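You operate a simulated robot arm through the tools that you are given. There is no shell and no other tool. Be economical: measure what you need, move in short steps, check, and stop when the job is done.

You are at the controls of a simulated robot arm. One attempt, no reset.

## Task
Put the chrome flush button on the grey tile. Press the right tap button two times. Shut the cupboard door. Take the small dome cap from the counter top and leave it on the lower shelf of the shelf unit. Do these in any order.

It is judged by the outcome, as a careful person would: the job done as asked, and still so three seconds after it is handed in. It fails if anything else is knocked over, pushed out of place, dropped, spilled or broken. A push-on lid holds only when it is set on centred and level and pressed home; a screw cap is set on level and turned clockwise until tight.

## Robot
A 7-joint arm with a two-finger parallel gripper on a trunk, on a base that drives. Base frame: it is fixed to the floor where the robot stands at the start and does not move with it; the origin is under the middle of the robot, x ahead of it, y to its left, z up. Units: m, degrees, N and s.
With the tool pointing down near the work surface it reaches from about 0.1 to 0.54 m from the robot's upright axis, wherever it stands. Its first joint turns from -166.0 to 166.0 degrees. Places, roughly: chrome flush button (7x7x4 cm) [0.5, -0.2, 0.4]; cupboard door [-5.7, 0, 0.4]; grey tile (10x10x1 cm) [0.4, 1.6, 0.7]; lower shelf of the shelf unit [-6.2, -0.6, 0.5]; right tap button [0.8, 2.1, 0.9]; small dome cap (5x5x4 cm) [-6, 0.8, 0.9]. Payload 3.4 kg.
Tool frame: the origin (TCP) lies between the finger pads and is the grasp point; the fingertips stand 0.03 m ahead of it; z points along the fingers, y is the line along which they close. The gripper opens to 0.094 m. The fingers are 0.028 m wide and 0.01 m thick; the gripper's body (0.05 by 0.096 m) begins 0.055 m behind the TCP.
Orientation is that of the tool frame in the base frame, as [roll, pitch, yaw] about the fixed x, y, z axes, in that order (R = Rz(yaw) Ry(pitch) Rx(roll)). With the fingers straight down and closing along the base's y, the tool's x points along the base's -x, its y along +y and its z along -z.

## Interface
- The arm moves only by the tool nudge_tool. Its argument "targets" is one flat list of numbers, 6 for each row, row after row: the shift along the tool's x, y, z in m, then the turn, a rotation vector about the tool's x, y, z in rad. In form: [x, y, z, wx, wy, wz, x, y, z, wx, wy, wz, ...]. A call has 1 to 20 rows; each row is the pose to reach, as a shift and turn from the pose commanded when the call began, along the tool's axes at that moment. "grip" is the opening in per cent of the stroke, from 0 (shut) to 100 (fully open), set as the call begins (left out, the last holds). Rows are played at 5 a second. More than 0.05 m and 8.6 degrees between two rows, or a gripper value outside its range, and nothing of the call is played. Where a pose cannot be reached the arm comes as near as it can. A force on the tool above 40 N (or 10 N above the force at the start of the call, whichever is more), or a blocked arm, ends the call early, and 0.2 s more pass. Each finger travels about 0.072 m/s and halts on what it meets, pressing with about 24 N; the grip force reading is that of the motor and also rises with nothing between the fingers. The clock runs only during rows and for 0.2 s after the last one: add rows that repeat a pose to give the fingers time. It gives the time, the measured TCP pose, the force on the tool (base axes), the opening and the grip force at its end, in the units of the frame above (readings bear some noise), with the torque about the TCP (base axes, N m) and any sound that the robot's microphone picked up.
- Cameras (640 x 400 px; columns grow to the right, rows downward): "scene" is now at [-0.0049, 0.1127, 1.368]; the picture's right is [-0.55, -0.84, 0.00], its down [-0.70, 0.46, -0.54] and it looks along [0.45, -0.30, -0.84] (base axes); focal length 270 px, centre (320, 200). "wrist" rides on the gripper at [0.076, 0.014, -0.103] in the tool frame; the picture's right is [-0.18, 0.98, 0.00], its down [-0.75, -0.14, -0.64] and it looks along [-0.63, -0.12, 0.77] (tool axes); focal length 243 px, centre (320, 200).
- grab_frame(camera): a new picture of that camera. It takes no simulated time.
- move_column(by): slides the trunk up (or, below 0, down) by that many m; the arm and the scene camera ride with it, the base frame stays. It gives what a move gives, with no picture.
- base_move(legs): drives the robot by 1 to 6 legs, each [ahead, left, turn to the left] in m, m and degrees, along the robot's own axes; the way and the turn of a leg run together, so that a leg with both is an arc; at most 1.5 m and 180 degrees a leg. The arm and the cameras ride along, it lands a little off, and it stops where it bumps. It gives what a move gives.
- pan_tilt(pan, tilt): turns the head with the scene camera to pan (to the left, within 155 degrees either way) and tilt (down, from -29 to 69), counted from straight ahead of the robot. It gives what a move gives.
- measure_at(camera, pixels): there is no depth. For up to 12 entries [column, row, z] of the newest picture of that camera ("zoom" is the newest enlarged one), the place [x, y] in the base frame at which the ray of that pixel passes the height z, good to about 0.002 m. It takes no simulated time.
- zoom(camera, box): a new picture of the part [left, top, right, bottom] of that camera's present view, enlarged. It takes no simulated time.
- hand_in(): hands the job in; it is judged then, once.

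Keep the steps short. Do not move on a guess: measure, check each grasp and each placing, and mend mistakes. In all there are 110 turns and 98 pictures (those below and enlarged ones count). Leave the gripper open and the arm clear of the work at the hand-in unless told otherwise, and finish with a single line.

The tools are called after "Emit:" as name(argument=value, ...) on one line, values as JSON. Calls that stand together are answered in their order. nudge_tool: Moves the arm, as the interface text tells. Its arguments: {"type":"object","properties":{"targets":{"type":"array"},"grip":{"type":"number"}},"required":["targets"]} The other tools are called the same way: move_column (by) slides the trunk up or down; base_move (legs) drives the base; pan_tilt (pan, tilt) turns the head that bears the scene camera; grab_frame (camera) takes a picture; measure_at (camera, pixels) gives the place at which the rays of pixels pass given heights; zoom (camera, box) takes an enlarged picture of a part of a camera's view; hand_in () hands the job in.

At the start:

```text
time: 0.0
tcp_pos: [0.2832, -0.0024, 0.6934]
tool_rot: [180.0, 0.0, 180.0]
ft_force: [-0.2, -0.3, -0.3]
ft_torque: [0.01, 0.0, -0.02]
gripper_width: 0.0942
gripper_force: 0.1
trunk travel left (down, up): [-0.05, 0.336]
robot x, y, heading: [0.0008, 0.0035, -0.0]
head pan, tilt: [-33.4, 57.5]
```

scene: 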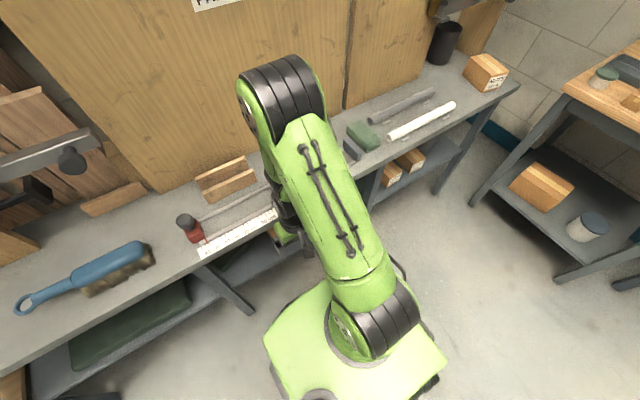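
wrist: 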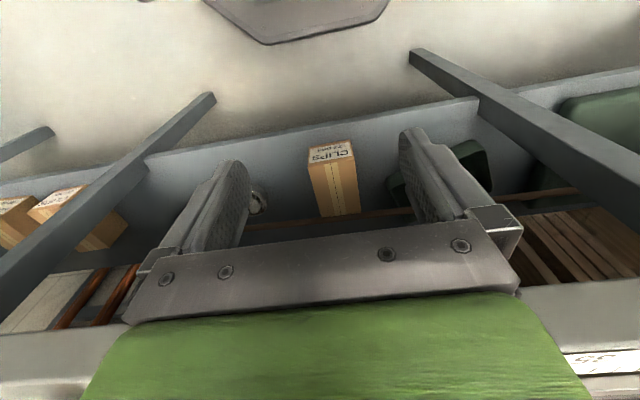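

I'll look first at the chrome item near (255,200) in the wrist view, and at the bench from the head camera.

Emit:
zoom(camera="wrist", box=[180, 100, 420, 250])

Emit:
measure_at(camera="wrist", pixels=[[256, 203, 0.38], [256, 203, 0.4], [335, 215, 0.36], [330, 160, 0.4], [280, 125, 0.36]])

Emit:
pan_tilt(pan=60, tilt=35)

Emit:
grab_frame(camera="scene")

```text
2.67 times, centred on (300, 175) of wrist
```

zoom: 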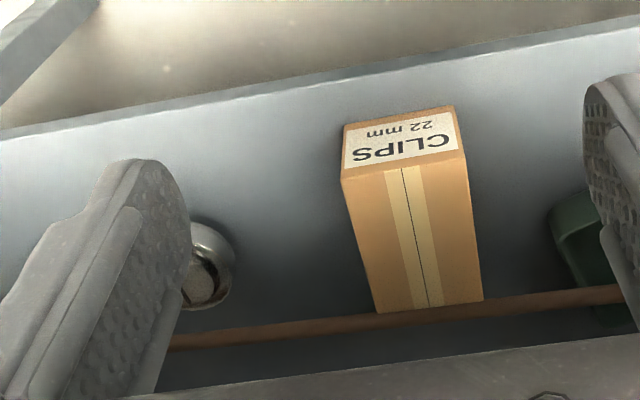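

```text
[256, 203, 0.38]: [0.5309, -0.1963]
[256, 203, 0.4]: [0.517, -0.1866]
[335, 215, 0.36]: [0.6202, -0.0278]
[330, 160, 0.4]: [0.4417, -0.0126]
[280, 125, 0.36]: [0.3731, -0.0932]
```

```text
time: 1.7
tcp_pos: [0.2824, -0.0018, 0.6944]
tool_rot: [179.9, 0.0, -179.9]
ft_force: [0.1, -0.7, -0.3]
ft_torque: [-0.03, 0.02, 0.02]
gripper_width: 0.094
gripper_force: 0.0
trunk travel left (down, up): [-0.05, 0.336]
robot x, y, heading: [-0.0014, -0.0012, 0.2]
head pan, tilt: [60.0, 35.0]
```

```text
94 pictures are left
```

scene: 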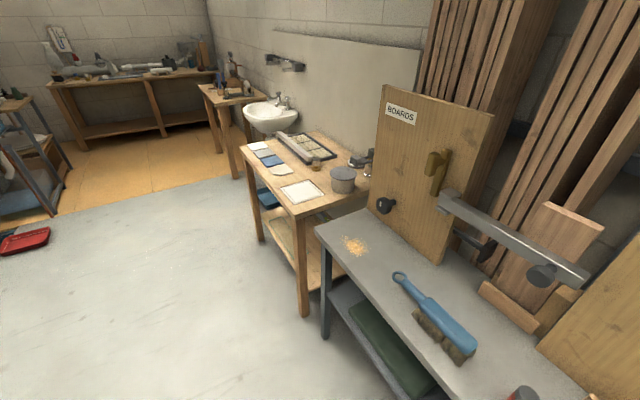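

The button (zoom ~(205,265)) stands on the under-shelf of the bench. I need the bench geometry, so I look forward with the head.

Emit:
pan_tilt(pan=-10, tilt=50)

Emit:
grab_frame(camera="scene")

Emit:
grab_frame(camera="wrist")

```text
time: 3.1
tcp_pos: [0.2831, -0.0019, 0.6944]
tool_rot: [-180.0, 0.0, 180.0]
ft_force: [0.0, 0.3, 0.4]
ft_torque: [0.0, 0.0, -0.01]
gripper_width: 0.0939
gripper_force: 0.0
trunk travel left (down, up): [-0.05, 0.336]
robot x, y, heading: [0.0013, -0.0023, -0.2]
head pan, tilt: [-10.0, 50.0]
```

```text
93 pictures are left
```

scene: 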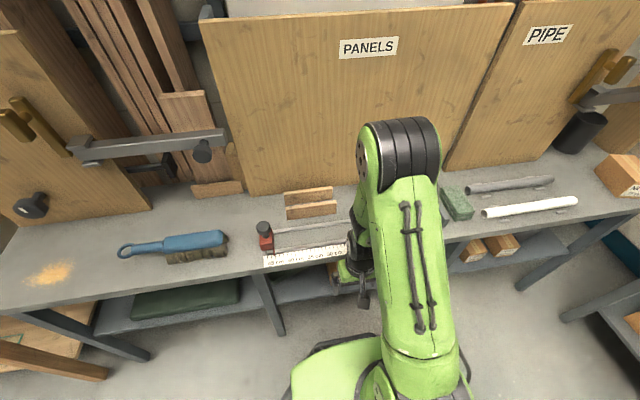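

```text
92 pictures are left
```

wrist: 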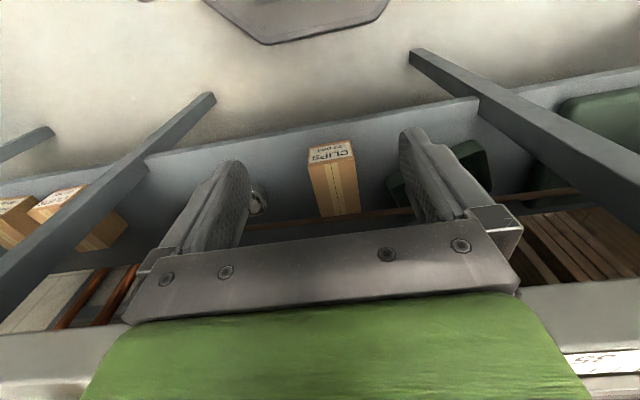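

Triangulate the bench's front edge using both cameras at several heights.

Emit:
measure_at(camera="scene", pixels=[[265, 268, 0.65], [265, 268, 0.7], [265, 268, 0.75], [265, 268, 0.8], [100, 300, 0.7], [100, 300, 0.75], [500, 222, 0.7], [500, 222, 0.75], [135, 335, 0.4], [130, 333, 0.35], [640, 205, 0.75], [55, 270, 0.75]])

Emit:
measure_at(camera="wrist", pixels=[[600, 280, 0.65], [600, 280, 0.7], [600, 280, 0.75], [20, 335, 0.7], [20, 335, 0.75], [570, 372, 0.7], [570, 372, 0.75], [570, 353, 0.7], [570, 353, 0.75], [210, 140, 0.36], [450, 105, 0.36], [450, 105, 0.4]])

Emit:
zoom(camera="scene", box=[240, 180, 480, 330])

```text
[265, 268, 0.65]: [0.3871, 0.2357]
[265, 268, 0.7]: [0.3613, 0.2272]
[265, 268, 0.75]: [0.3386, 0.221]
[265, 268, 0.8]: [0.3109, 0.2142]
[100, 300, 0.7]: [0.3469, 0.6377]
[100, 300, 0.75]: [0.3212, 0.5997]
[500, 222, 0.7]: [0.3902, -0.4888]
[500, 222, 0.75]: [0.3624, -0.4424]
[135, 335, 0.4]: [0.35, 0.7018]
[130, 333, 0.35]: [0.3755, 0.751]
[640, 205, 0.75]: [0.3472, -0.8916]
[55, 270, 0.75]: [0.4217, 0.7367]
```

```text
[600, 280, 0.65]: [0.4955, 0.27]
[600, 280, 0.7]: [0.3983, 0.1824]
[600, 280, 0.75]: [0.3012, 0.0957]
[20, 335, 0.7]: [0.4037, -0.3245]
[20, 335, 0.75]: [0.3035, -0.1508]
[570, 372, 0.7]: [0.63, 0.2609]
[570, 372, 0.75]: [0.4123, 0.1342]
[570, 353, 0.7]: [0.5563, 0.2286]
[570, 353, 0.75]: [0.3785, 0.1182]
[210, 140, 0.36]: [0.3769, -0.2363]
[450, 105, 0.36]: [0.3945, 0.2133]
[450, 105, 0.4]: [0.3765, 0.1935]
```

```text
2.67 times, centred on (360, 255) of scene
```

zoom: 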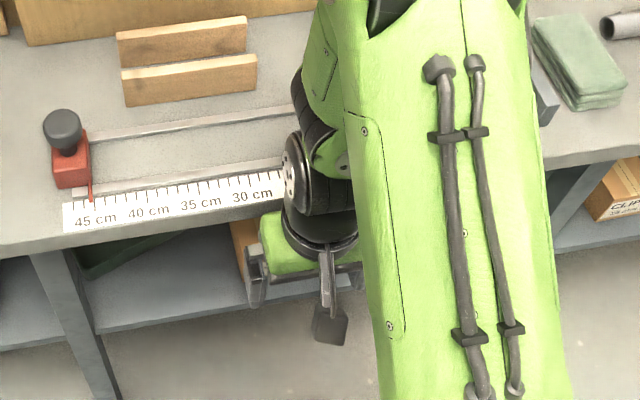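

Bench top ≈0.745 high, underside ≈0.71, front edge x≈0.35; the button is on its under-shelf at about (0.53,-0.19). I'll need to back off and reach in with the tool tilted. First check that the floor behind is clear.

Emit:
pan_tilt(pan=150, tilt=15)

Emit:
grab_frame(camera="scene")

Emit:
pan_tilt(pan=-130, tilt=15)

Emit:
grab_frame(camera="scene")

```text
time: 5.6
tcp_pos: [0.284, -0.0033, 0.6942]
tool_rot: [-180.0, 0.0, -179.9]
ft_force: [0.1, -0.7, -0.1]
ft_torque: [0.04, -0.02, -0.01]
gripper_width: 0.0941
gripper_force: 0.1
trunk travel left (down, up): [-0.05, 0.336]
robot x, y, heading: [-0.0038, 0.0063, 0.3]
head pan, tilt: [150.0, 15.0]
```

```text
90 pictures are left
```

scene: 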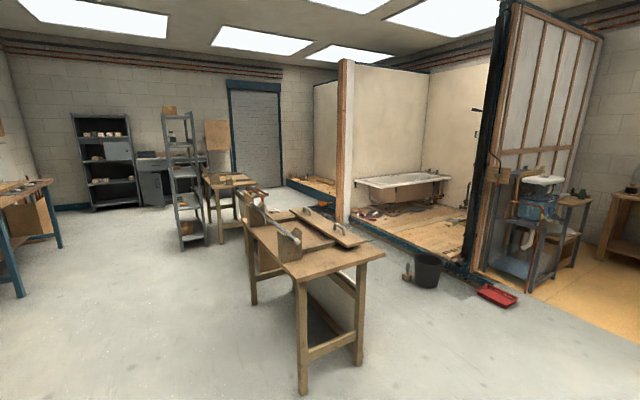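

```text
time: 9.4
tcp_pos: [0.2822, -0.0033, 0.6939]
tool_rot: [180.0, 0.0, -180.0]
ft_force: [0.6, 0.4, -0.1]
ft_torque: [0.0, -0.01, 0.03]
gripper_width: 0.094
gripper_force: 0.0
trunk travel left (down, up): [-0.05, 0.336]
robot x, y, heading: [-0.0012, 0.0003, 0.3]
head pan, tilt: [-130.0, 15.0]
```

```text
89 pictures are left
```

scene: 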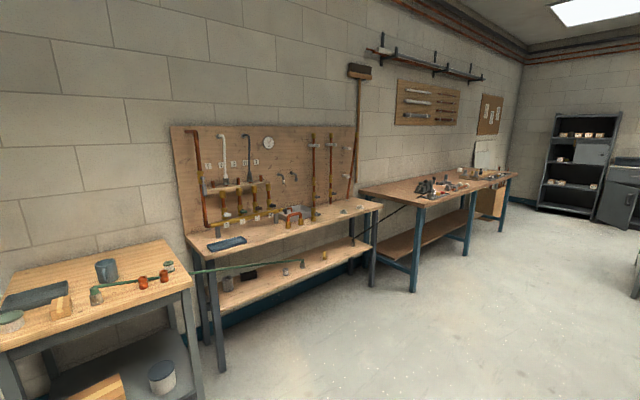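

Clear behind for well over 0.5 m. I drive back 0.4 m and look under the bench.

Emit:
base_move(legs=[[-0.4, 0, 0]])

Emit:
pan_tilt(pan=-12, tilt=45)

Emit:
zoom(camera="scene", box=[160, 100, 480, 300])

Emit:
grab_frame(camera="wrist")

```text
time: 11.9
tcp_pos: [-0.1148, -0.0013, 0.6938]
tool_rot: [-180.0, -0.1, -179.7]
ft_force: [0.0, 0.0, -0.1]
ft_torque: [0.0, -0.01, -0.01]
gripper_width: 0.094
gripper_force: 0.1
trunk travel left (down, up): [-0.05, 0.336]
robot x, y, heading: [-0.3998, -0.0025, 0.0]
head pan, tilt: [-130.0, 15.0]
```

```text
time: 13.9
tcp_pos: [-0.1149, -0.001, 0.6933]
tool_rot: [-180.0, 0.0, -179.8]
ft_force: [0.3, 0.3, -0.2]
ft_torque: [0.0, 0.0, -0.01]
gripper_width: 0.0942
gripper_force: 0.0
trunk travel left (down, up): [-0.05, 0.336]
robot x, y, heading: [-0.3972, 0.0011, 0.1]
head pan, tilt: [-12.0, 45.0]
```

```text
2.00 times, centred on (320, 200) of scene
```

zoom: 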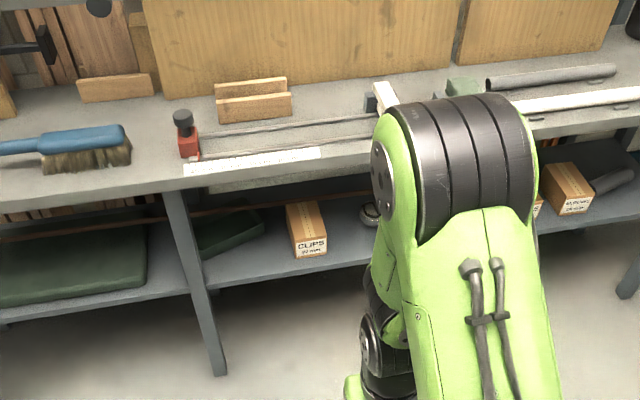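

```text
87 pictures are left
```

wrist: 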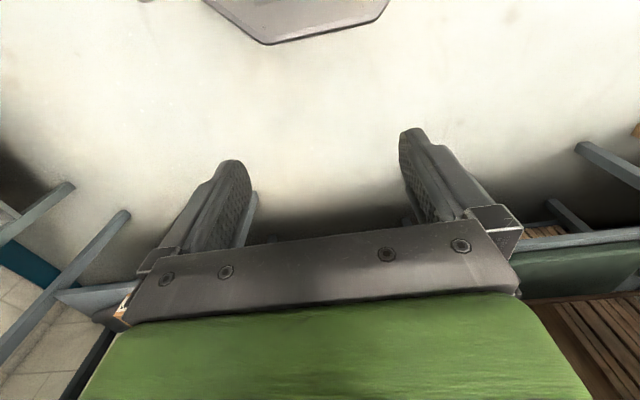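

Emit:
measure_at(camera="zoom", pixels=[[371, 212, 0.36], [371, 212, 0.38], [371, 212, 0.4], [312, 256, 0.34], [312, 256, 0.36], [250, 277, 0.34], [360, 258, 0.34], [186, 195, 0.75], [320, 162, 0.75]])

Emit:
zoom(camera="scene", box=[290, 170, 370, 220])

```text
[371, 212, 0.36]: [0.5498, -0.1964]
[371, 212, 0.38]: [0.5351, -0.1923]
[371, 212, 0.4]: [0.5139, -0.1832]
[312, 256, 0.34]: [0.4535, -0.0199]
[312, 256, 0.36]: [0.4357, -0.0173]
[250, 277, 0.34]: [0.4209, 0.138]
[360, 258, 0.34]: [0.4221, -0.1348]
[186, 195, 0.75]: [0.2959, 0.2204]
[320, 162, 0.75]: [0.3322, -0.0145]
```

```text
8.00 times, centred on (330, 195) of scene
```

zoom: 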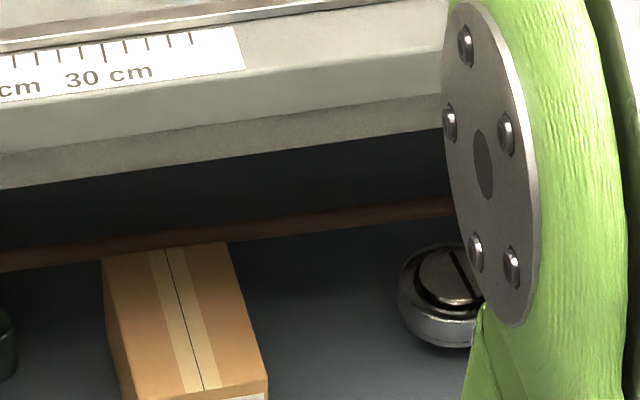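

The button is a round dual-flush disc at about (0.53,-0.195), base height ~0.36. I want the wrist camera above the hand when it tilts forward, so I turn the hand 180° about its axis, in two calls.

Emit:
nudge_tool(targets=[0, 0, 0, 0, 0, 0.143, 0, 0, 0, 0, 0, 0.286, 0, 0, 0, 0, 0, 0.428, 0, 0, 0, 0, 0, 0.571, 0, 0, 0, 0, 0, 0.714, 0, 0, 0, 0, 0, 0.857, 0, 0, 0, 0, 0, 1.0, 0, 0, 0, 0, 0, 1.142, 0, 0, 0, 0, 0, 1.285, 0, 0, 0, 0, 0, 1.428, 0, 0, 0, 0, 0, 1.571])

Emit:
nudge_tool(targets=[0, 0, 0, 0, 0, 0.143, 0, 0, 0, 0, 0, 0.286, 0, 0, 0, 0, 0, 0.428, 0, 0, 0, 0, 0, 0.571, 0, 0, 0, 0, 0, 0.714, 0, 0, 0, 0, 0, 0.857, 0, 0, 0, 0, 0, 1.0, 0, 0, 0, 0, 0, 1.142, 0, 0, 0, 0, 0, 1.285, 0, 0, 0, 0, 0, 1.428, 0, 0, 0, 0, 0, 1.571])

```text
time: 16.3
tcp_pos: [-0.114, -0.0024, 0.6932]
tool_rot: [-180.0, -0.1, 90.1]
ft_force: [-0.1, -1.2, -0.2]
ft_torque: [-0.02, -0.01, -0.02]
gripper_width: 0.0938
gripper_force: 0.0
trunk travel left (down, up): [-0.05, 0.336]
robot x, y, heading: [-0.4014, -0.0047, 0.4]
head pan, tilt: [-12.0, 45.0]
```

```text
time: 18.7
tcp_pos: [-0.1174, 0.0059, 0.6914]
tool_rot: [-179.5, 0.6, 0.8]
ft_force: [2.1, -6.0, 3.6]
ft_torque: [0.4, 0.13, -0.07]
gripper_width: 0.0942
gripper_force: 0.0
trunk travel left (down, up): [-0.05, 0.336]
robot x, y, heading: [-0.3978, -0.0015, 0.3]
head pan, tilt: [-12.0, 45.0]
```

Hand turned (slight residual force, perhaps joint limit). Now pitch the fingers forward by 55°.

Emit:
nudge_tool(targets=[0, 0, 0, 0, 0.14, 0, 0, 0, 0, 0, 0.28, 0, 0, 0, 0, 0, 0.42, 0, 0, 0, 0, 0, 0.56, 0, 0, 0, 0, 0, 0.7, 0, 0, 0, 0, 0, 0.83, 0, 0, 0, 0, 0, 0.96, 0, 0, 0, 0, 0, 0.96, 0])

Emit:
grab_frame(camera="wrist")

Emit:
grab_frame(camera="scene")

```text
time: 20.5
tcp_pos: [-0.0363, 0.0018, 0.6481]
tool_rot: [180.0, -55.0, 0.3]
ft_force: [-0.2, 0.4, 0.6]
ft_torque: [0.04, 0.05, -0.02]
gripper_width: 0.0943
gripper_force: 0.2
out of reach, approached as far as the arm can: row 1, 2, 3, 4, 5, 6, 7, 8
trunk travel left (down, up): [-0.05, 0.336]
robot x, y, heading: [-0.3962, -0.0012, 0.2]
head pan, tilt: [-12.0, 45.0]
```

```text
85 pictures are left
```

wrist: 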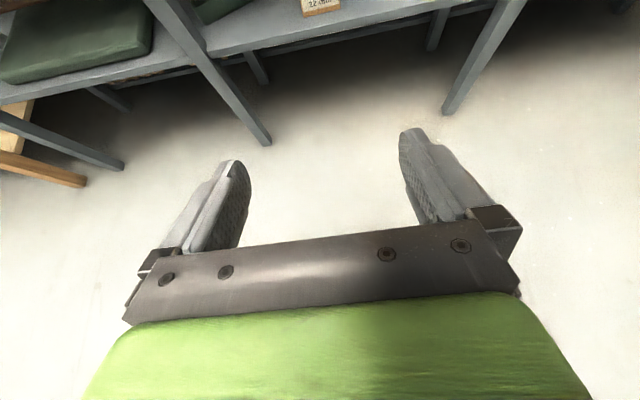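

```text
84 pictures are left
```

scene: 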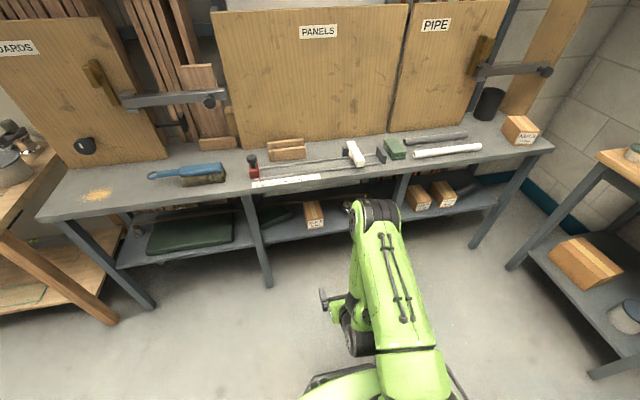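

Pitch reached: fingers point 35° below level. Lower the trunk fully and test how low the tool can go forward (in free air before the bench).

Emit:
move_column(by=-0.05)

Emit:
nudge_tool(targets=[-0.02, 0, 0.03, 0, 0, 0, -0.04, 0, 0.06, 0, 0, 0, -0.07, 0, 0.09, 0, 0, 0, -0.1, 0, 0.12, 0, 0, 0, -0.13, 0, 0.15, 0, 0, 0, -0.13, 0, 0.15, 0, 0, 0])

Emit:
grab_frame(camera="wrist")

```text
time: 21.4
tcp_pos: [-0.0358, 0.0022, 0.5979]
tool_rot: [-180.0, -55.0, 0.3]
ft_force: [0.3, 0.7, 0.2]
ft_torque: [-0.01, 0.02, -0.05]
gripper_width: 0.0938
gripper_force: 0.1
trunk travel left (down, up): [0.0, 0.386]
robot x, y, heading: [-0.3971, 0.001, 0.3]
head pan, tilt: [-12.0, 45.0]
```

```text
time: 22.8
tcp_pos: [0.0137, 0.0026, 0.4066]
tool_rot: [-180.0, -55.0, 0.4]
ft_force: [0.1, -0.1, -0.1]
ft_torque: [0.04, 0.03, 0.03]
gripper_width: 0.0939
gripper_force: 0.0
out of reach, approached as far as the arm can: row 2, 3
trunk travel left (down, up): [0.0, 0.386]
robot x, y, heading: [-0.3978, -0.0016, 0.5]
head pan, tilt: [-12.0, 45.0]
```

```text
83 pictures are left
```

wrist: 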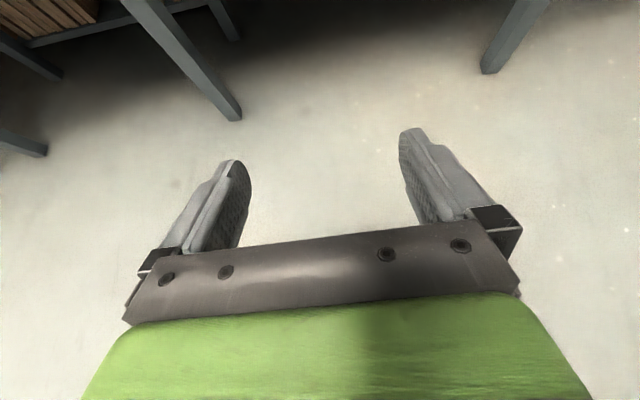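

Reachable to z=0.41. Now test longer reach, forward 0.15 at slightly higher z (still in front of the bench), and view the arm's shape.

Emit:
nudge_tool(targets=[0.04, 0, 0.03, 0, 0, 0, 0.07, 0, 0.06, 0, 0, 0, 0.1, 0, 0.09, 0, 0, 0, 0.12, 0, 0.12, 0, 0, 0, 0.12, 0, 0.12, 0, 0, 0])

Emit:
grab_frame(camera="scene")

Emit:
grab_frame(camera="wrist")

```text
time: 24.0
tcp_pos: [0.1801, 0.0036, 0.4348]
tool_rot: [-179.9, -55.0, 0.3]
ft_force: [-0.8, -0.1, 0.5]
ft_torque: [0.02, -0.01, 0.0]
gripper_width: 0.0941
gripper_force: 0.1
trunk travel left (down, up): [0.0, 0.386]
robot x, y, heading: [-0.4006, -0.0015, 0.6]
head pan, tilt: [-12.0, 45.0]
```

```text
82 pictures are left
```

scene: 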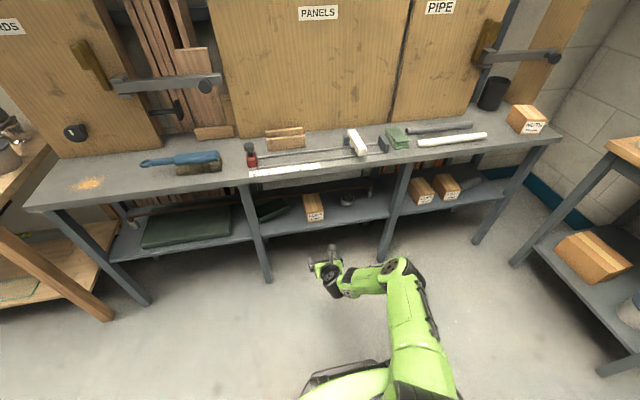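

```text
81 pictures are left
```

wrist: 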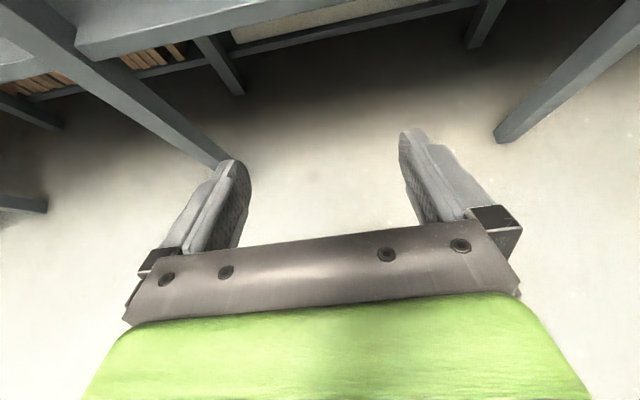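

Good: elbow swings low to the right side. Measure elbow, legs, and the button from this view.

Emit:
measure_at(camera="scene", pixels=[[405, 268, 0.6], [405, 268, 0.75], [427, 280, 0.6], [396, 215, 0.36], [385, 215, 0.36], [383, 262, 0.0], [405, 160, 0.71], [265, 283, 0.0], [347, 199, 0.38], [316, 221, 0.36]])

Emit:
zoom(camera="scene", box=[280, 150, 440, 250])

```text
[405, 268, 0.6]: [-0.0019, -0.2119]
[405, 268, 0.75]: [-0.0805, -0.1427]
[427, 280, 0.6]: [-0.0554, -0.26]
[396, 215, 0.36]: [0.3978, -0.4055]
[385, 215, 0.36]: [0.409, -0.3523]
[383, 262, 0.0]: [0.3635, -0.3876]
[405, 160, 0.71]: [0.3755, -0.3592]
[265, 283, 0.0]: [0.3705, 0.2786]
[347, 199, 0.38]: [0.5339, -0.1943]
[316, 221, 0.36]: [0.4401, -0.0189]
```

```text
4.00 times, centred on (360, 200) of scene
```

zoom: 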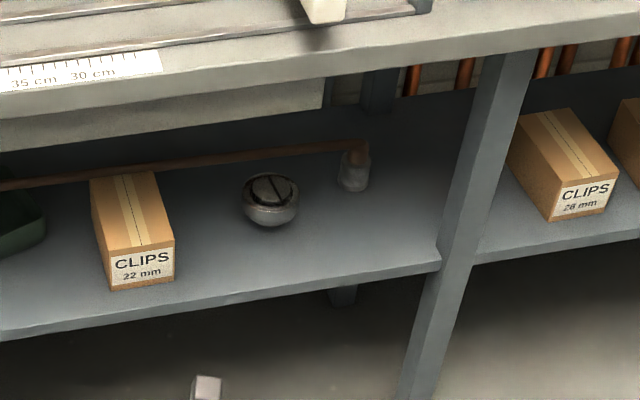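

Clear view: button at zoom (270,200), clips box to its left, a pipe elbow behind right, leg at y≈-0.34…-0.40. I strafe right 0.195 to line up, then extend the arm.

Emit:
base_move(legs=[[0, -0.2, -0.5]])

Emit:
nudge_tool(targets=[0.02, 0, 0.03, 0, 0, 0, 0.04, 0, 0.06, 0, 0, 0, 0.06, 0, 0.09, 0, 0, 0, 0.06, 0, 0.09, 0, 0, 0])

Emit:
grab_frame(camera="scene")

Emit:
grab_frame(camera="wrist")

```text
time: 25.6
tcp_pos: [0.1798, -0.2011, 0.435]
tool_rot: [180.0, -55.0, -0.5]
ft_force: [-0.3, 0.0, 0.5]
ft_torque: [-0.03, -0.01, 0.05]
gripper_width: 0.0939
gripper_force: 0.1
trunk travel left (down, up): [0.0, 0.386]
robot x, y, heading: [-0.4018, -0.1972, -0.4]
head pan, tilt: [-12.0, 45.0]
```

```text
time: 26.6
tcp_pos: [0.2743, -0.2058, 0.4375]
tool_rot: [-180.0, -54.7, -0.6]
ft_force: [0.5, -0.3, -0.5]
ft_torque: [-0.01, 0.02, -0.02]
gripper_width: 0.0941
gripper_force: 0.2
out of reach, approached as far as the arm can: row 3, 4
trunk travel left (down, up): [0.0, 0.386]
robot x, y, heading: [-0.398, -0.204, -0.5]
head pan, tilt: [-12.0, 45.0]
```

```text
79 pictures are left
```

scene: 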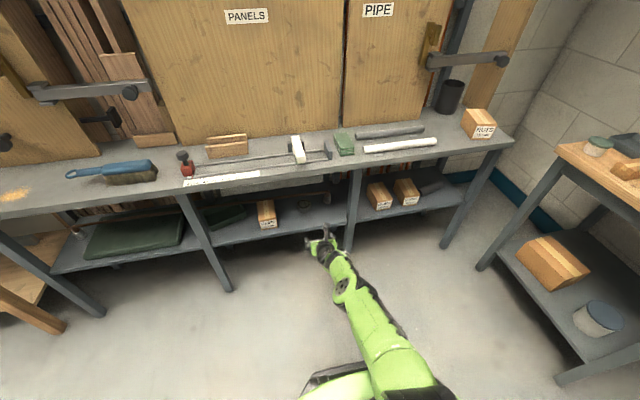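

```text
78 pictures are left
```

wrist: 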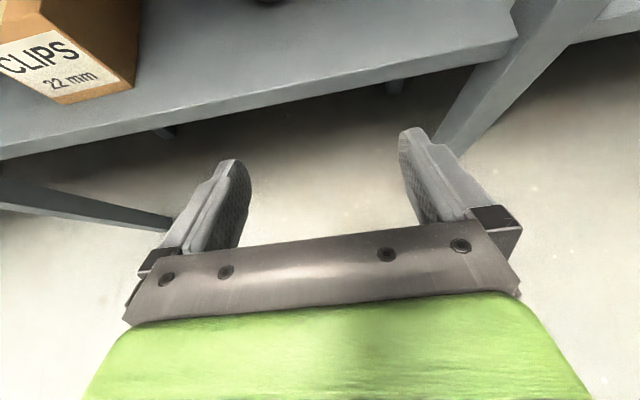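

Emit:
measure_at(camera="wrist", pixels=[[132, 89, 0.32], [132, 89, 0.34], [132, 89, 0.36], [132, 89, 0.38], [60, 104, 0.36], [60, 104, 0.34], [265, 3, 0.36], [265, 3, 0.35], [517, 38, 0.34]])

Emit:
zoom(camera="scene", box=[240, 180, 360, 255])

```text
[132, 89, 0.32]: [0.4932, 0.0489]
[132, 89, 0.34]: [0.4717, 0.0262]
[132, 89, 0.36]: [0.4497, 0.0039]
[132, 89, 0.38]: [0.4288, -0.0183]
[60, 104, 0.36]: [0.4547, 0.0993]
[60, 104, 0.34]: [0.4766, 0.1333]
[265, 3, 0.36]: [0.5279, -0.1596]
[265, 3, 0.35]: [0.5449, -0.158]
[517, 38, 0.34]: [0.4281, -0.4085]
```

```text
5.33 times, centred on (300, 218) of scene
```

zoom: 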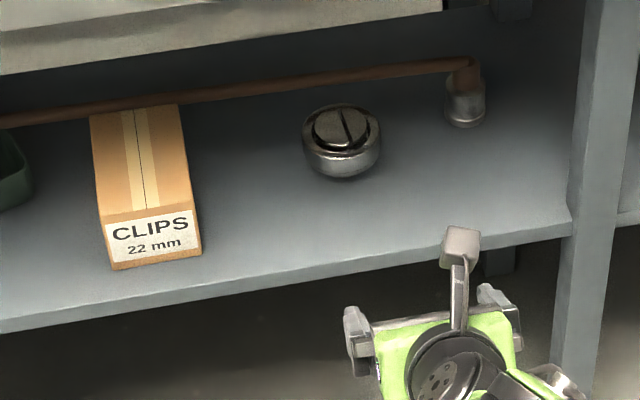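

Emit:
measure_at(camera="zoom", pixels=[[202, 256, 0.34], [202, 256, 0.36], [202, 256, 0.38], [202, 256, 0.4], [342, 178, 0.36], [342, 178, 0.38], [342, 178, 0.4], [302, 150, 0.38], [380, 145, 0.38], [340, 130, 0.4], [340, 130, 0.42], [465, 127, 0.38]])

```text
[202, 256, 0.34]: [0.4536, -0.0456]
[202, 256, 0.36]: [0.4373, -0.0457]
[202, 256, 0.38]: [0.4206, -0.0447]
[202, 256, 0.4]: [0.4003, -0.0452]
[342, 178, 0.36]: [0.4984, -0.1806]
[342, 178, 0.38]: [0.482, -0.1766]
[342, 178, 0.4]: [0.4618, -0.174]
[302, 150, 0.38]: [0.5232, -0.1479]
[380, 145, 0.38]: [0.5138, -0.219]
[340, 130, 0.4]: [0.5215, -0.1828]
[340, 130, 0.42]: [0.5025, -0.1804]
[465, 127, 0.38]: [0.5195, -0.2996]
```

Both rays meet at a shelf height of ≈0.404; button centre ≈(0.495,-0.18), z 0.404–0.444. I raise the tool a bit, pull it back 3 cm, centre in y, then drive forward 0.17.

Emit:
nudge_tool(targets=[0.004, -0.012, -0.021, 0, 0, 0, 0.0075, -0.024, -0.042, 0, 0, 0, 0.0075, -0.024, -0.042, 0, 0, 0])

Emit:
base_move(legs=[[0.15, 0, 0.5]])

Emit:
grab_frame(camera="wrist")

Emit:
grab_frame(camera="scene")

```text
time: 27.4
tcp_pos: [0.2415, -0.1805, 0.4701]
tool_rot: [179.9, -54.9, -0.4]
ft_force: [-0.9, -0.5, 0.7]
ft_torque: [0.0, -0.03, 0.01]
gripper_width: 0.094
gripper_force: 0.0
trunk travel left (down, up): [0.0, 0.386]
robot x, y, heading: [-0.3978, -0.2029, -0.7]
head pan, tilt: [-12.0, 45.0]
```

```text
time: 28.8
tcp_pos: [0.3948, -0.1764, 0.4708]
tool_rot: [180.0, -55.0, -0.1]
ft_force: [-0.1, 0.5, 0.8]
ft_torque: [0.02, 0.01, 0.02]
gripper_width: 0.0939
gripper_force: 0.1
trunk travel left (down, up): [0.0, 0.386]
robot x, y, heading: [-0.2426, -0.1969, -0.3]
head pan, tilt: [-12.0, 45.0]
```

```text
76 pictures are left
```

wrist: 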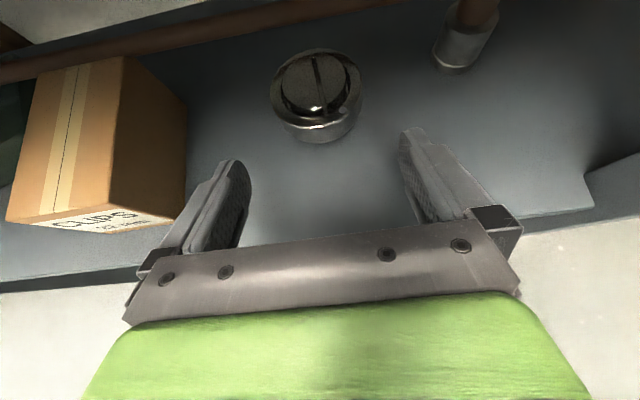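

```text
75 pictures are left
```

scene: 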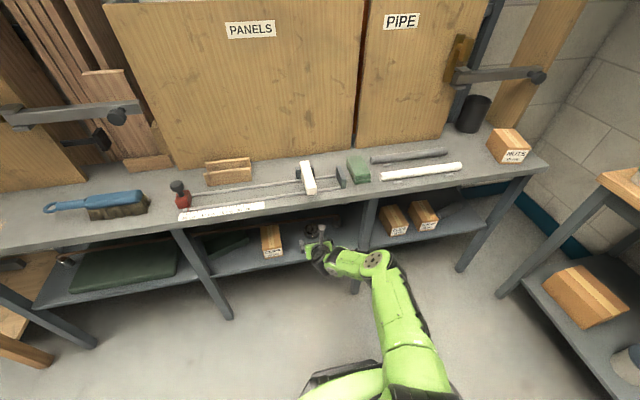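

Measure the button from the wrist view: near bottom (320,143), sides (270,98),(362,95), top face centre (318,85).

Emit:
measure_at(camera="wrist", pixels=[[320, 143, 0.404], [320, 143, 0.41], [270, 98, 0.43], [362, 95, 0.43], [318, 87, 0.444], [175, 224, 0.404], [187, 160, 0.404]])

Emit:
measure_at(camera="scene", pixels=[[376, 262, 0.6], [376, 262, 0.7], [330, 245, 0.55]])

```text
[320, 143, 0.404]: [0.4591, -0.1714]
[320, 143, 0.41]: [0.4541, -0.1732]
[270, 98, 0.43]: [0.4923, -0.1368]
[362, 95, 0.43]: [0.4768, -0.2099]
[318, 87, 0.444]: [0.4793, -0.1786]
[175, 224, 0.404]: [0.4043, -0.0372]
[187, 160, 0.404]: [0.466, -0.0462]
```

```text
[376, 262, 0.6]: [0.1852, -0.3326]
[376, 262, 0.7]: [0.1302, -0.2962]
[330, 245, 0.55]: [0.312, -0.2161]
```

Button centre ≈(0.486,-0.174). Advance so the fingers straddle it: TCP to ≈(0.48,-0.175,0.437).

Emit:
nudge_tool(targets=[0.012, 0, 0.03, 0, 0, 0, 0.018, 0, 0.06, 0, 0, 0, 0.02, 0, 0.088, 0, 0, 0, 0.02, 0, 0.088, 0, 0, 0])

Emit:
grab_frame(camera="wrist")

```text
time: 29.8
tcp_pos: [0.4364, -0.1759, 0.4586]
tool_rot: [179.9, -55.0, 0.0]
ft_force: [0.0, 1.0, -0.1]
ft_torque: [-0.02, 0.02, 0.0]
gripper_width: 0.0943
gripper_force: 0.0
out of reach, approached as far as the arm can: row 2, 3, 4
trunk travel left (down, up): [0.0, 0.386]
robot x, y, heading: [-0.2457, -0.2025, 0.1]
head pan, tilt: [-12.0, 45.0]
```

```text
74 pictures are left
```

wrist: 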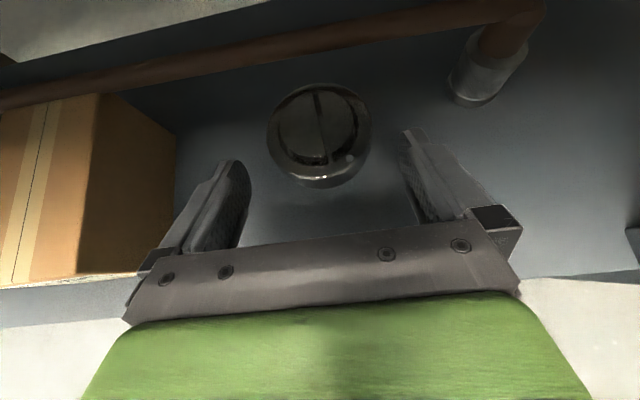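

Arm is at full stretch; drive the base 0.045 forward, then recheck.

Emit:
base_move(legs=[[0.045, 0, 0]])

Emit:
grab_frame(camera="wrist")

```text
time: 30.7
tcp_pos: [0.4825, -0.1777, 0.4581]
tool_rot: [179.9, -55.1, 0.0]
ft_force: [-0.2, 0.0, 0.5]
ft_torque: [-0.04, -0.02, 0.0]
gripper_width: 0.094
gripper_force: 0.1
trunk travel left (down, up): [0.0, 0.386]
robot x, y, heading: [-0.1953, -0.1974, 0.1]
head pan, tilt: [-12.0, 45.0]
```

```text
73 pictures are left
```

wrist: 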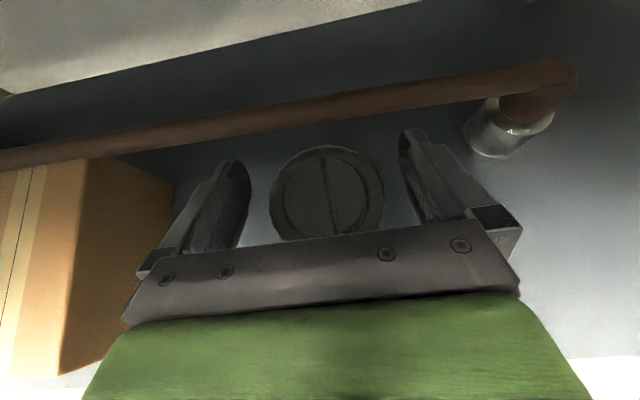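

Centred and straddling. Lower 2.1 cm onto it.

Emit:
nudge_tool(targets=[-0.009, 0, 0.005, 0, 0, 0, -0.018, 0, 0.01, 0, 0, 0, -0.018, 0, 0.01, 0, 0, 0])

```text
time: 31.5
tcp_pos: [0.4764, -0.1748, 0.4469]
tool_rot: [-179.9, -55.1, 0.0]
ft_force: [0.6, 0.0, -1.0]
ft_torque: [-0.01, 0.0, 0.05]
gripper_width: 0.094
gripper_force: 0.2
out of reach, approached as far as the arm can: row 1, 2, 3
trunk travel left (down, up): [0.0, 0.386]
robot x, y, heading: [-0.2032, -0.198, 0.0]
head pan, tilt: [-12.0, 45.0]
```

Only got to z 0.447 (reach limit). Drive 0.03 forward and lower while drawing back.

Emit:
base_move(legs=[[0.03, 0, 0]])

Emit:
nudge_tool(targets=[-0.01, 0, -0.005, 0, 0, 0, -0.022, 0, -0.011, 0, 0, 0, -0.022, 0, -0.011, 0, 0, 0])

Emit:
grab_frame(camera="wrist")

```text
time: 32.3
tcp_pos: [0.5059, -0.1749, 0.4472]
tool_rot: [180.0, -54.9, 0.0]
ft_force: [-0.1, -0.7, 0.2]
ft_torque: [0.01, -0.02, 0.02]
gripper_width: 0.0941
gripper_force: 0.1
trunk travel left (down, up): [0.0, 0.386]
robot x, y, heading: [-0.1683, -0.2002, -0.2]
head pan, tilt: [-12.0, 45.0]
```

```text
time: 33.1
tcp_pos: [0.4842, -0.1755, 0.4344]
tool_rot: [-180.0, -55.1, 0.1]
ft_force: [-0.7, 0.4, 0.1]
ft_torque: [0.0, 0.01, -0.03]
gripper_width: 0.0939
gripper_force: 0.0
trunk travel left (down, up): [0.0, 0.386]
robot x, y, heading: [-0.168, -0.1969, -0.2]
head pan, tilt: [-12.0, 45.0]
```

```text
72 pictures are left
```

wrist: 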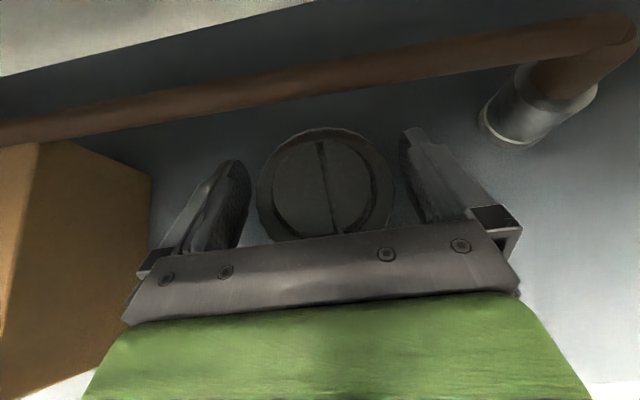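

Fingers straddle the button at the right height. Close.

Emit:
nudge_tool(grip=0, targets=[0, 0, 0, 0, 0, 0, 0, 0, 0, 0, 0, 0, 0, 0, 0, 0, 0, 0, 0, 0, 0, 0, 0, 0])

Emit:
nudge_tool(targets=[0.013, 0, -0.009, 0, 0, 0, 0.025, 0, -0.017, 0, 0, 0, 0.025, 0, -0.017, 0, 0, 0])

Emit:
grab_frame(camera="wrist")

```text
time: 34.1
tcp_pos: [0.486, -0.1751, 0.435]
tool_rot: [179.9, -55.0, 0.1]
ft_force: [0.4, -1.7, 0.1]
ft_torque: [-0.05, -0.03, 0.03]
gripper_width: 0.071
gripper_force: 24.7
trunk travel left (down, up): [0.0, 0.386]
robot x, y, heading: [-0.1728, -0.1974, 0.2]
head pan, tilt: [-12.0, 45.0]
```

```text
time: 34.9
tcp_pos: [0.4839, -0.1747, 0.464]
tool_rot: [179.9, -54.9, 0.0]
ft_force: [-0.5, -0.2, -2.2]
ft_torque: [0.01, -0.03, -0.03]
gripper_width: 0.0708
gripper_force: 24.8
trunk travel left (down, up): [0.0, 0.386]
robot x, y, heading: [-0.1692, -0.1964, 0.0]
head pan, tilt: [-12.0, 45.0]
```

```text
71 pictures are left
```

wrist: 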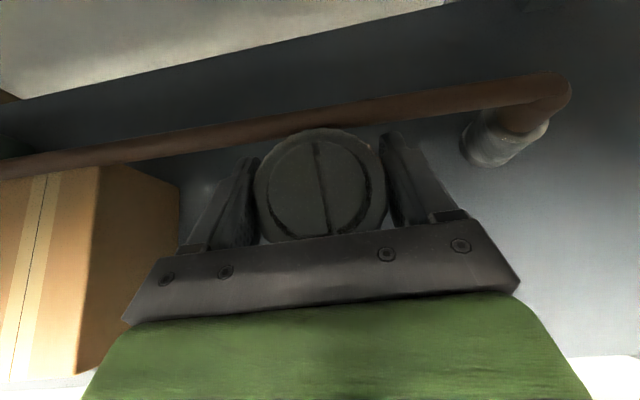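

Held (0.071 m wide, weight ~2 N). Back out straight: raise 2 cm more, then drive back 0.45.

Emit:
nudge_tool(targets=[0.008, 0, -0.03, 0, 0, 0, 0.01, 0, -0.05, 0, 0, 0, 0.01, 0, -0.05, 0, 0, 0])

Emit:
base_move(legs=[[-0.45, 0, 0]])

Emit:
pan_tilt(pan=50, tilt=35)

Emit:
grab_frame(camera="scene")

Emit:
grab_frame(camera="wrist")

```text
time: 35.7
tcp_pos: [0.4477, -0.1762, 0.5035]
tool_rot: [-179.9, -55.0, -0.1]
ft_force: [0.3, 0.5, -2.6]
ft_torque: [-0.01, -0.02, -0.01]
gripper_width: 0.071
gripper_force: 23.7
trunk travel left (down, up): [0.0, 0.386]
robot x, y, heading: [-0.1707, -0.1971, -0.0]
head pan, tilt: [-12.0, 45.0]
```

```text
time: 38.4
tcp_pos: [-0.0052, -0.1787, 0.5031]
tool_rot: [-180.0, -54.9, -0.3]
ft_force: [-0.7, -1.0, -1.9]
ft_torque: [0.0, 0.0, -0.01]
gripper_width: 0.0709
gripper_force: 23.6
trunk travel left (down, up): [0.0, 0.386]
robot x, y, heading: [-0.6248, -0.1974, -0.6]
head pan, tilt: [-12.0, 45.0]
```

```text
time: 39.8
tcp_pos: [-0.0046, -0.1772, 0.502]
tool_rot: [-180.0, -55.0, -0.4]
ft_force: [1.0, -0.1, -1.1]
ft_torque: [0.01, -0.04, 0.0]
gripper_width: 0.0708
gripper_force: 24.4
trunk travel left (down, up): [0.0, 0.386]
robot x, y, heading: [-0.6244, -0.1957, -0.4]
head pan, tilt: [50.0, 35.0]
```

```text
70 pictures are left
```

scene: 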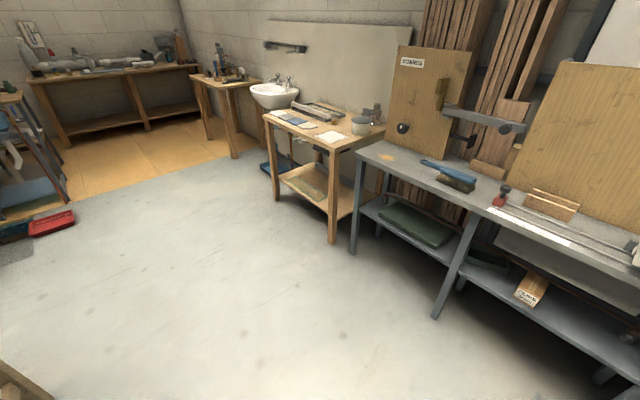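

```text
69 pictures are left
```

wrist: 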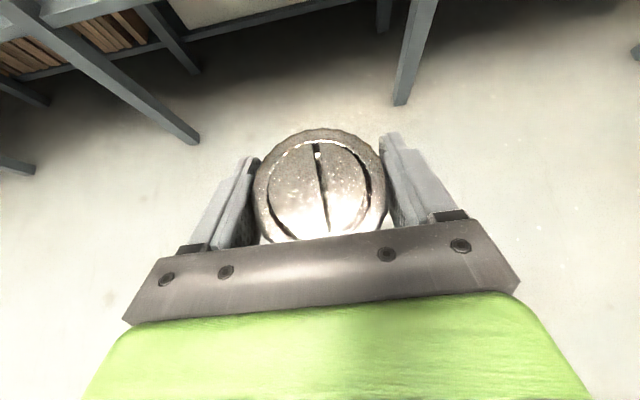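

Drive toward the tile table. Check the floor corridor and table positions first (wood corner at (15,385), tile table edges, tiles).

Emit:
measure_at(camera="scene", pixels=[[15, 365, 0.75], [45, 395, 0.75], [332, 243, 0.0], [330, 148, 0.75], [264, 117, 0.75], [235, 157, 0.0], [385, 127, 0.75], [286, 82, 0.95], [332, 137, 0.75], [294, 121, 0.75], [310, 127, 0.75], [278, 117, 0.75]])

Emit:
zoom(camera="scene", box=[230, 60, 430, 185])

```text
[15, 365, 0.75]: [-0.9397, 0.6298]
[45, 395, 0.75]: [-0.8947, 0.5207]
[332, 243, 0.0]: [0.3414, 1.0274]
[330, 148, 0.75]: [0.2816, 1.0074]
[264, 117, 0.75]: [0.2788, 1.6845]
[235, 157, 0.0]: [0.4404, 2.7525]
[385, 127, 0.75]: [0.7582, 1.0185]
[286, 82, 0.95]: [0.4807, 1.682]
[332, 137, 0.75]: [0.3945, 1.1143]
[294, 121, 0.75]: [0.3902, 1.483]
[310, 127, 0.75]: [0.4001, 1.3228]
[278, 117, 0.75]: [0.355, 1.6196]
```

```text
3.20 times, centred on (330, 122) of scene
```

zoom: 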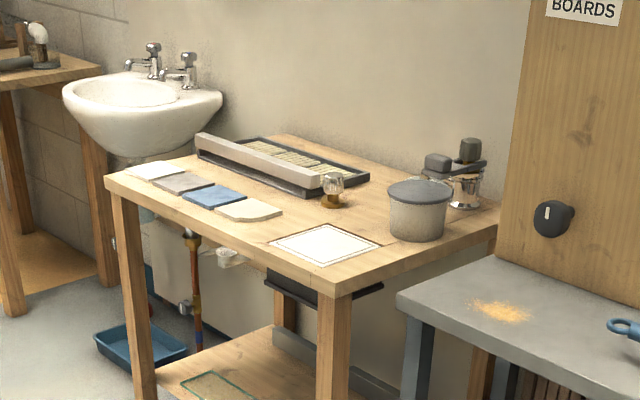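

Tile order: white, grey, blue, cream. The wooden trestle behind is at x<-0.89, so I move 0.17 forward then strafe left, after raising the trunk.

Emit:
move_column(by=0.38)

Emit:
base_move(legs=[[0.17, 0, 0.4], [0, 1.45, 0], [0, 0.25, 0]])

Emit:
pan_tilt(pan=0, tilt=40)

Emit:
grab_frame(camera="scene")

Emit:
grab_frame(camera="wrist")

```text
time: 43.4
tcp_pos: [-0.0044, -0.1775, 0.8811]
tool_rot: [180.0, -55.0, -0.4]
ft_force: [0.4, 0.5, -2.1]
ft_torque: [0.02, 0.0, 0.03]
gripper_width: 0.071
gripper_force: 24.2
trunk travel left (down, up): [-0.38, 0.006]
robot x, y, heading: [-0.6272, -0.1976, -0.5]
head pan, tilt: [50.0, 35.0]
```

```text
time: 53.1
tcp_pos: [0.172, 1.5078, 0.8817]
tool_rot: [179.9, -55.0, -0.6]
ft_force: [0.6, -0.3, -2.1]
ft_torque: [-0.01, -0.02, 0.01]
gripper_width: 0.0709
gripper_force: 24.1
trunk travel left (down, up): [-0.38, 0.006]
robot x, y, heading: [-0.4453, 1.4912, -0.7]
head pan, tilt: [50.0, 35.0]
```

```text
time: 54.2
tcp_pos: [0.172, 1.5073, 0.8819]
tool_rot: [180.0, -55.0, -0.7]
ft_force: [-0.5, -1.0, -1.3]
ft_torque: [-0.01, -0.04, -0.01]
gripper_width: 0.0707
gripper_force: 23.9
trunk travel left (down, up): [-0.38, 0.006]
robot x, y, heading: [-0.4418, 1.4897, -0.8]
head pan, tilt: [0.0, 40.0]
```

```text
67 pictures are left
```

scene: 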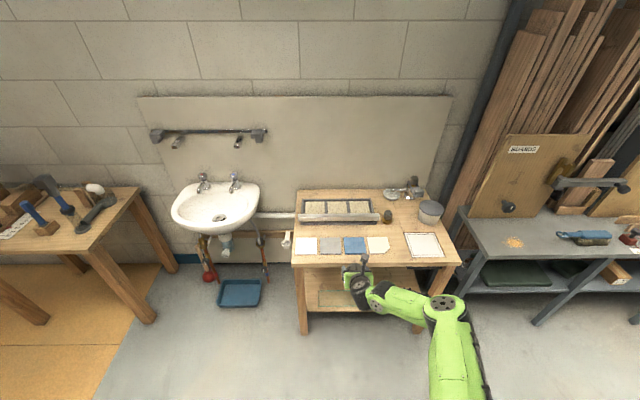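

```text
66 pictures are left
```

wrist: 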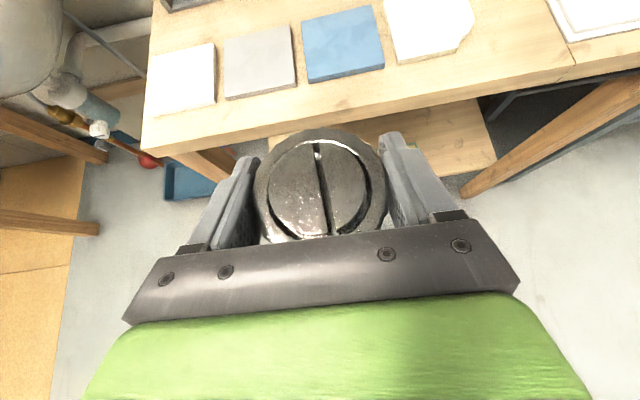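

Triangulate the grey tile: wrist corners (227,100),(296,88),(290,25),(223,40) vs a zoomed scene view.

Emit:
measure_at(camera="wrist", pixels=[[227, 98, 0.68], [227, 98, 0.72], [227, 98, 0.76], [296, 86, 0.68], [296, 86, 0.72], [296, 86, 0.76], [290, 25, 0.72], [223, 40, 0.72]])

Emit:
zoom(camera="scene", box=[280, 180, 440, 280])

```text
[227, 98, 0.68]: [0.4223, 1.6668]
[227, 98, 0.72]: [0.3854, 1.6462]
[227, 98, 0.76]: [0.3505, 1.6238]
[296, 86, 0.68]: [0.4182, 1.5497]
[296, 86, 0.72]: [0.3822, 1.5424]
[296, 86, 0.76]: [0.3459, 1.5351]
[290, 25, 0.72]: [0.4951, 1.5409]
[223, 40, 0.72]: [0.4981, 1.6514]
```

```text
4.00 times, centred on (360, 230) of scene
```

zoom: 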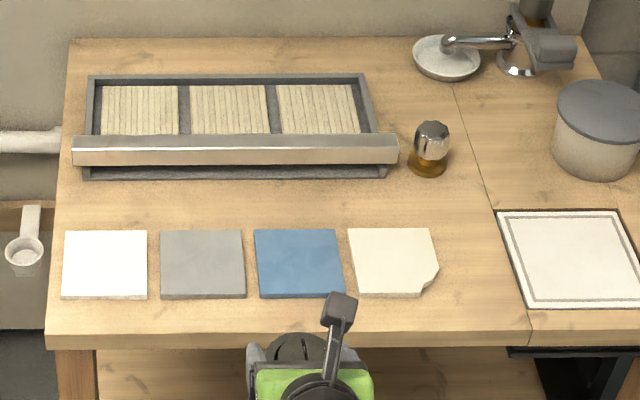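

Emit:
measure_at(camera="zoom", pixels=[[160, 295, 0.7], [160, 295, 0.74], [245, 295, 0.7], [245, 295, 0.74], [160, 230, 0.7], [160, 230, 0.74], [243, 230, 0.74], [148, 297, 0.74], [254, 297, 0.74], [202, 262, 0.74]])

```text
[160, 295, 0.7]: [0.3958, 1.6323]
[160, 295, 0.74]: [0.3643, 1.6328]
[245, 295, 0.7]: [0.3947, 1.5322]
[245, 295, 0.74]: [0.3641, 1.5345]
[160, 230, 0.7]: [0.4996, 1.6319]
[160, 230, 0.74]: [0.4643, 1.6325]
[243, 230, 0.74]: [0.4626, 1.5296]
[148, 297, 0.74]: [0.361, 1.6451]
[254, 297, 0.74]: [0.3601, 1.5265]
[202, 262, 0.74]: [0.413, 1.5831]
```

Tile top ≈0.74, centre ≈(0.413,1.583). Drive the base so the button is above it (still 0.88 high).

Emit:
base_move(legs=[[0.22, 0.068, 0.7]])

Emit:
grab_frame(camera="wrist")

```text
time: 56.0
tcp_pos: [0.3922, 1.5798, 0.882]
tool_rot: [-180.0, -54.9, 0.1]
ft_force: [0.5, -0.2, -2.2]
ft_torque: [0.02, -0.04, -0.02]
gripper_width: 0.0711
gripper_force: 23.8
trunk travel left (down, up): [-0.38, 0.006]
robot x, y, heading: [-0.2246, 1.5577, 0.1]
head pan, tilt: [0.0, 40.0]
```

```text
64 pictures are left
```

wrist: 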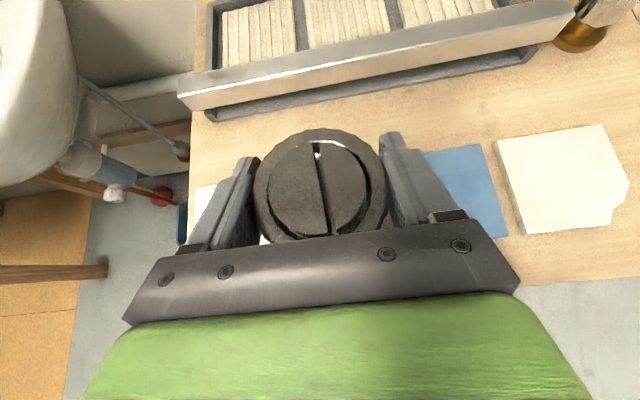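

Lower the trunk by 0.085 and shift 2 cm ahead and 0.4 cm left.

Emit:
move_column(by=-0.085)

Emit:
nudge_tool(targets=[0.006, -0.002, 0.009, 0, 0, 0, 0.0115, -0.004, 0.017, 0, 0, 0, 0.0115, -0.004, 0.017, 0, 0, 0])

Emit:
grab_frame(camera="wrist")

Emit:
zoom(camera="scene", box=[240, 200, 400, 300])

```text
time: 57.2
tcp_pos: [0.3908, 1.5806, 0.7959]
tool_rot: [180.0, -55.0, 0.1]
ft_force: [-1.0, 0.0, -1.5]
ft_torque: [0.0, -0.01, 0.01]
gripper_width: 0.0709
gripper_force: 23.7
trunk travel left (down, up): [-0.295, 0.091]
robot x, y, heading: [-0.2268, 1.5547, -0.1]
head pan, tilt: [0.0, 40.0]
```

```text
time: 58.0
tcp_pos: [0.4115, 1.5848, 0.7965]
tool_rot: [-180.0, -55.1, 0.1]
ft_force: [-0.3, -0.2, -1.9]
ft_torque: [0.05, -0.02, -0.02]
gripper_width: 0.071
gripper_force: 24.1
trunk travel left (down, up): [-0.295, 0.091]
robot x, y, heading: [-0.2279, 1.5549, 0.4]
head pan, tilt: [0.0, 40.0]
```

```text
63 pictures are left
```

wrist: 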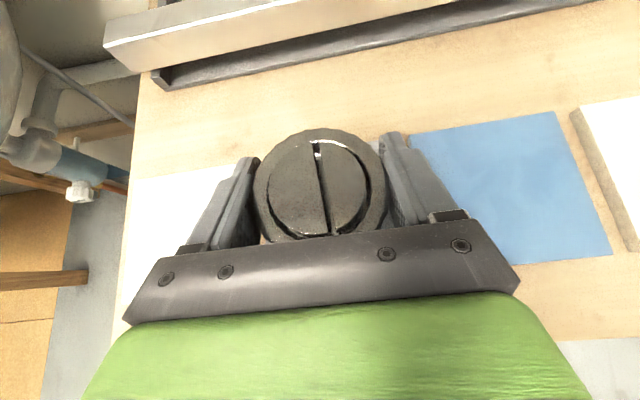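

```text
4.00 times, centred on (320, 250) of scene
```

zoom: 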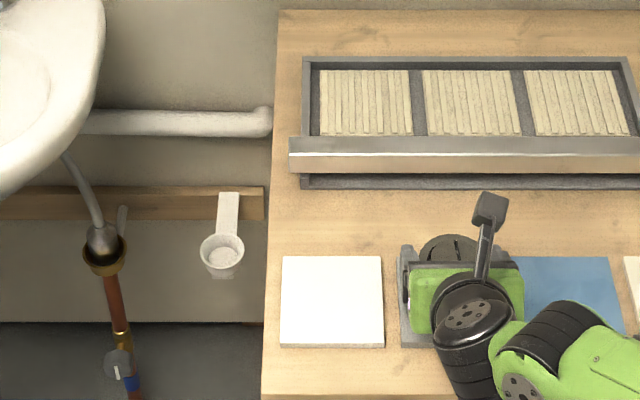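

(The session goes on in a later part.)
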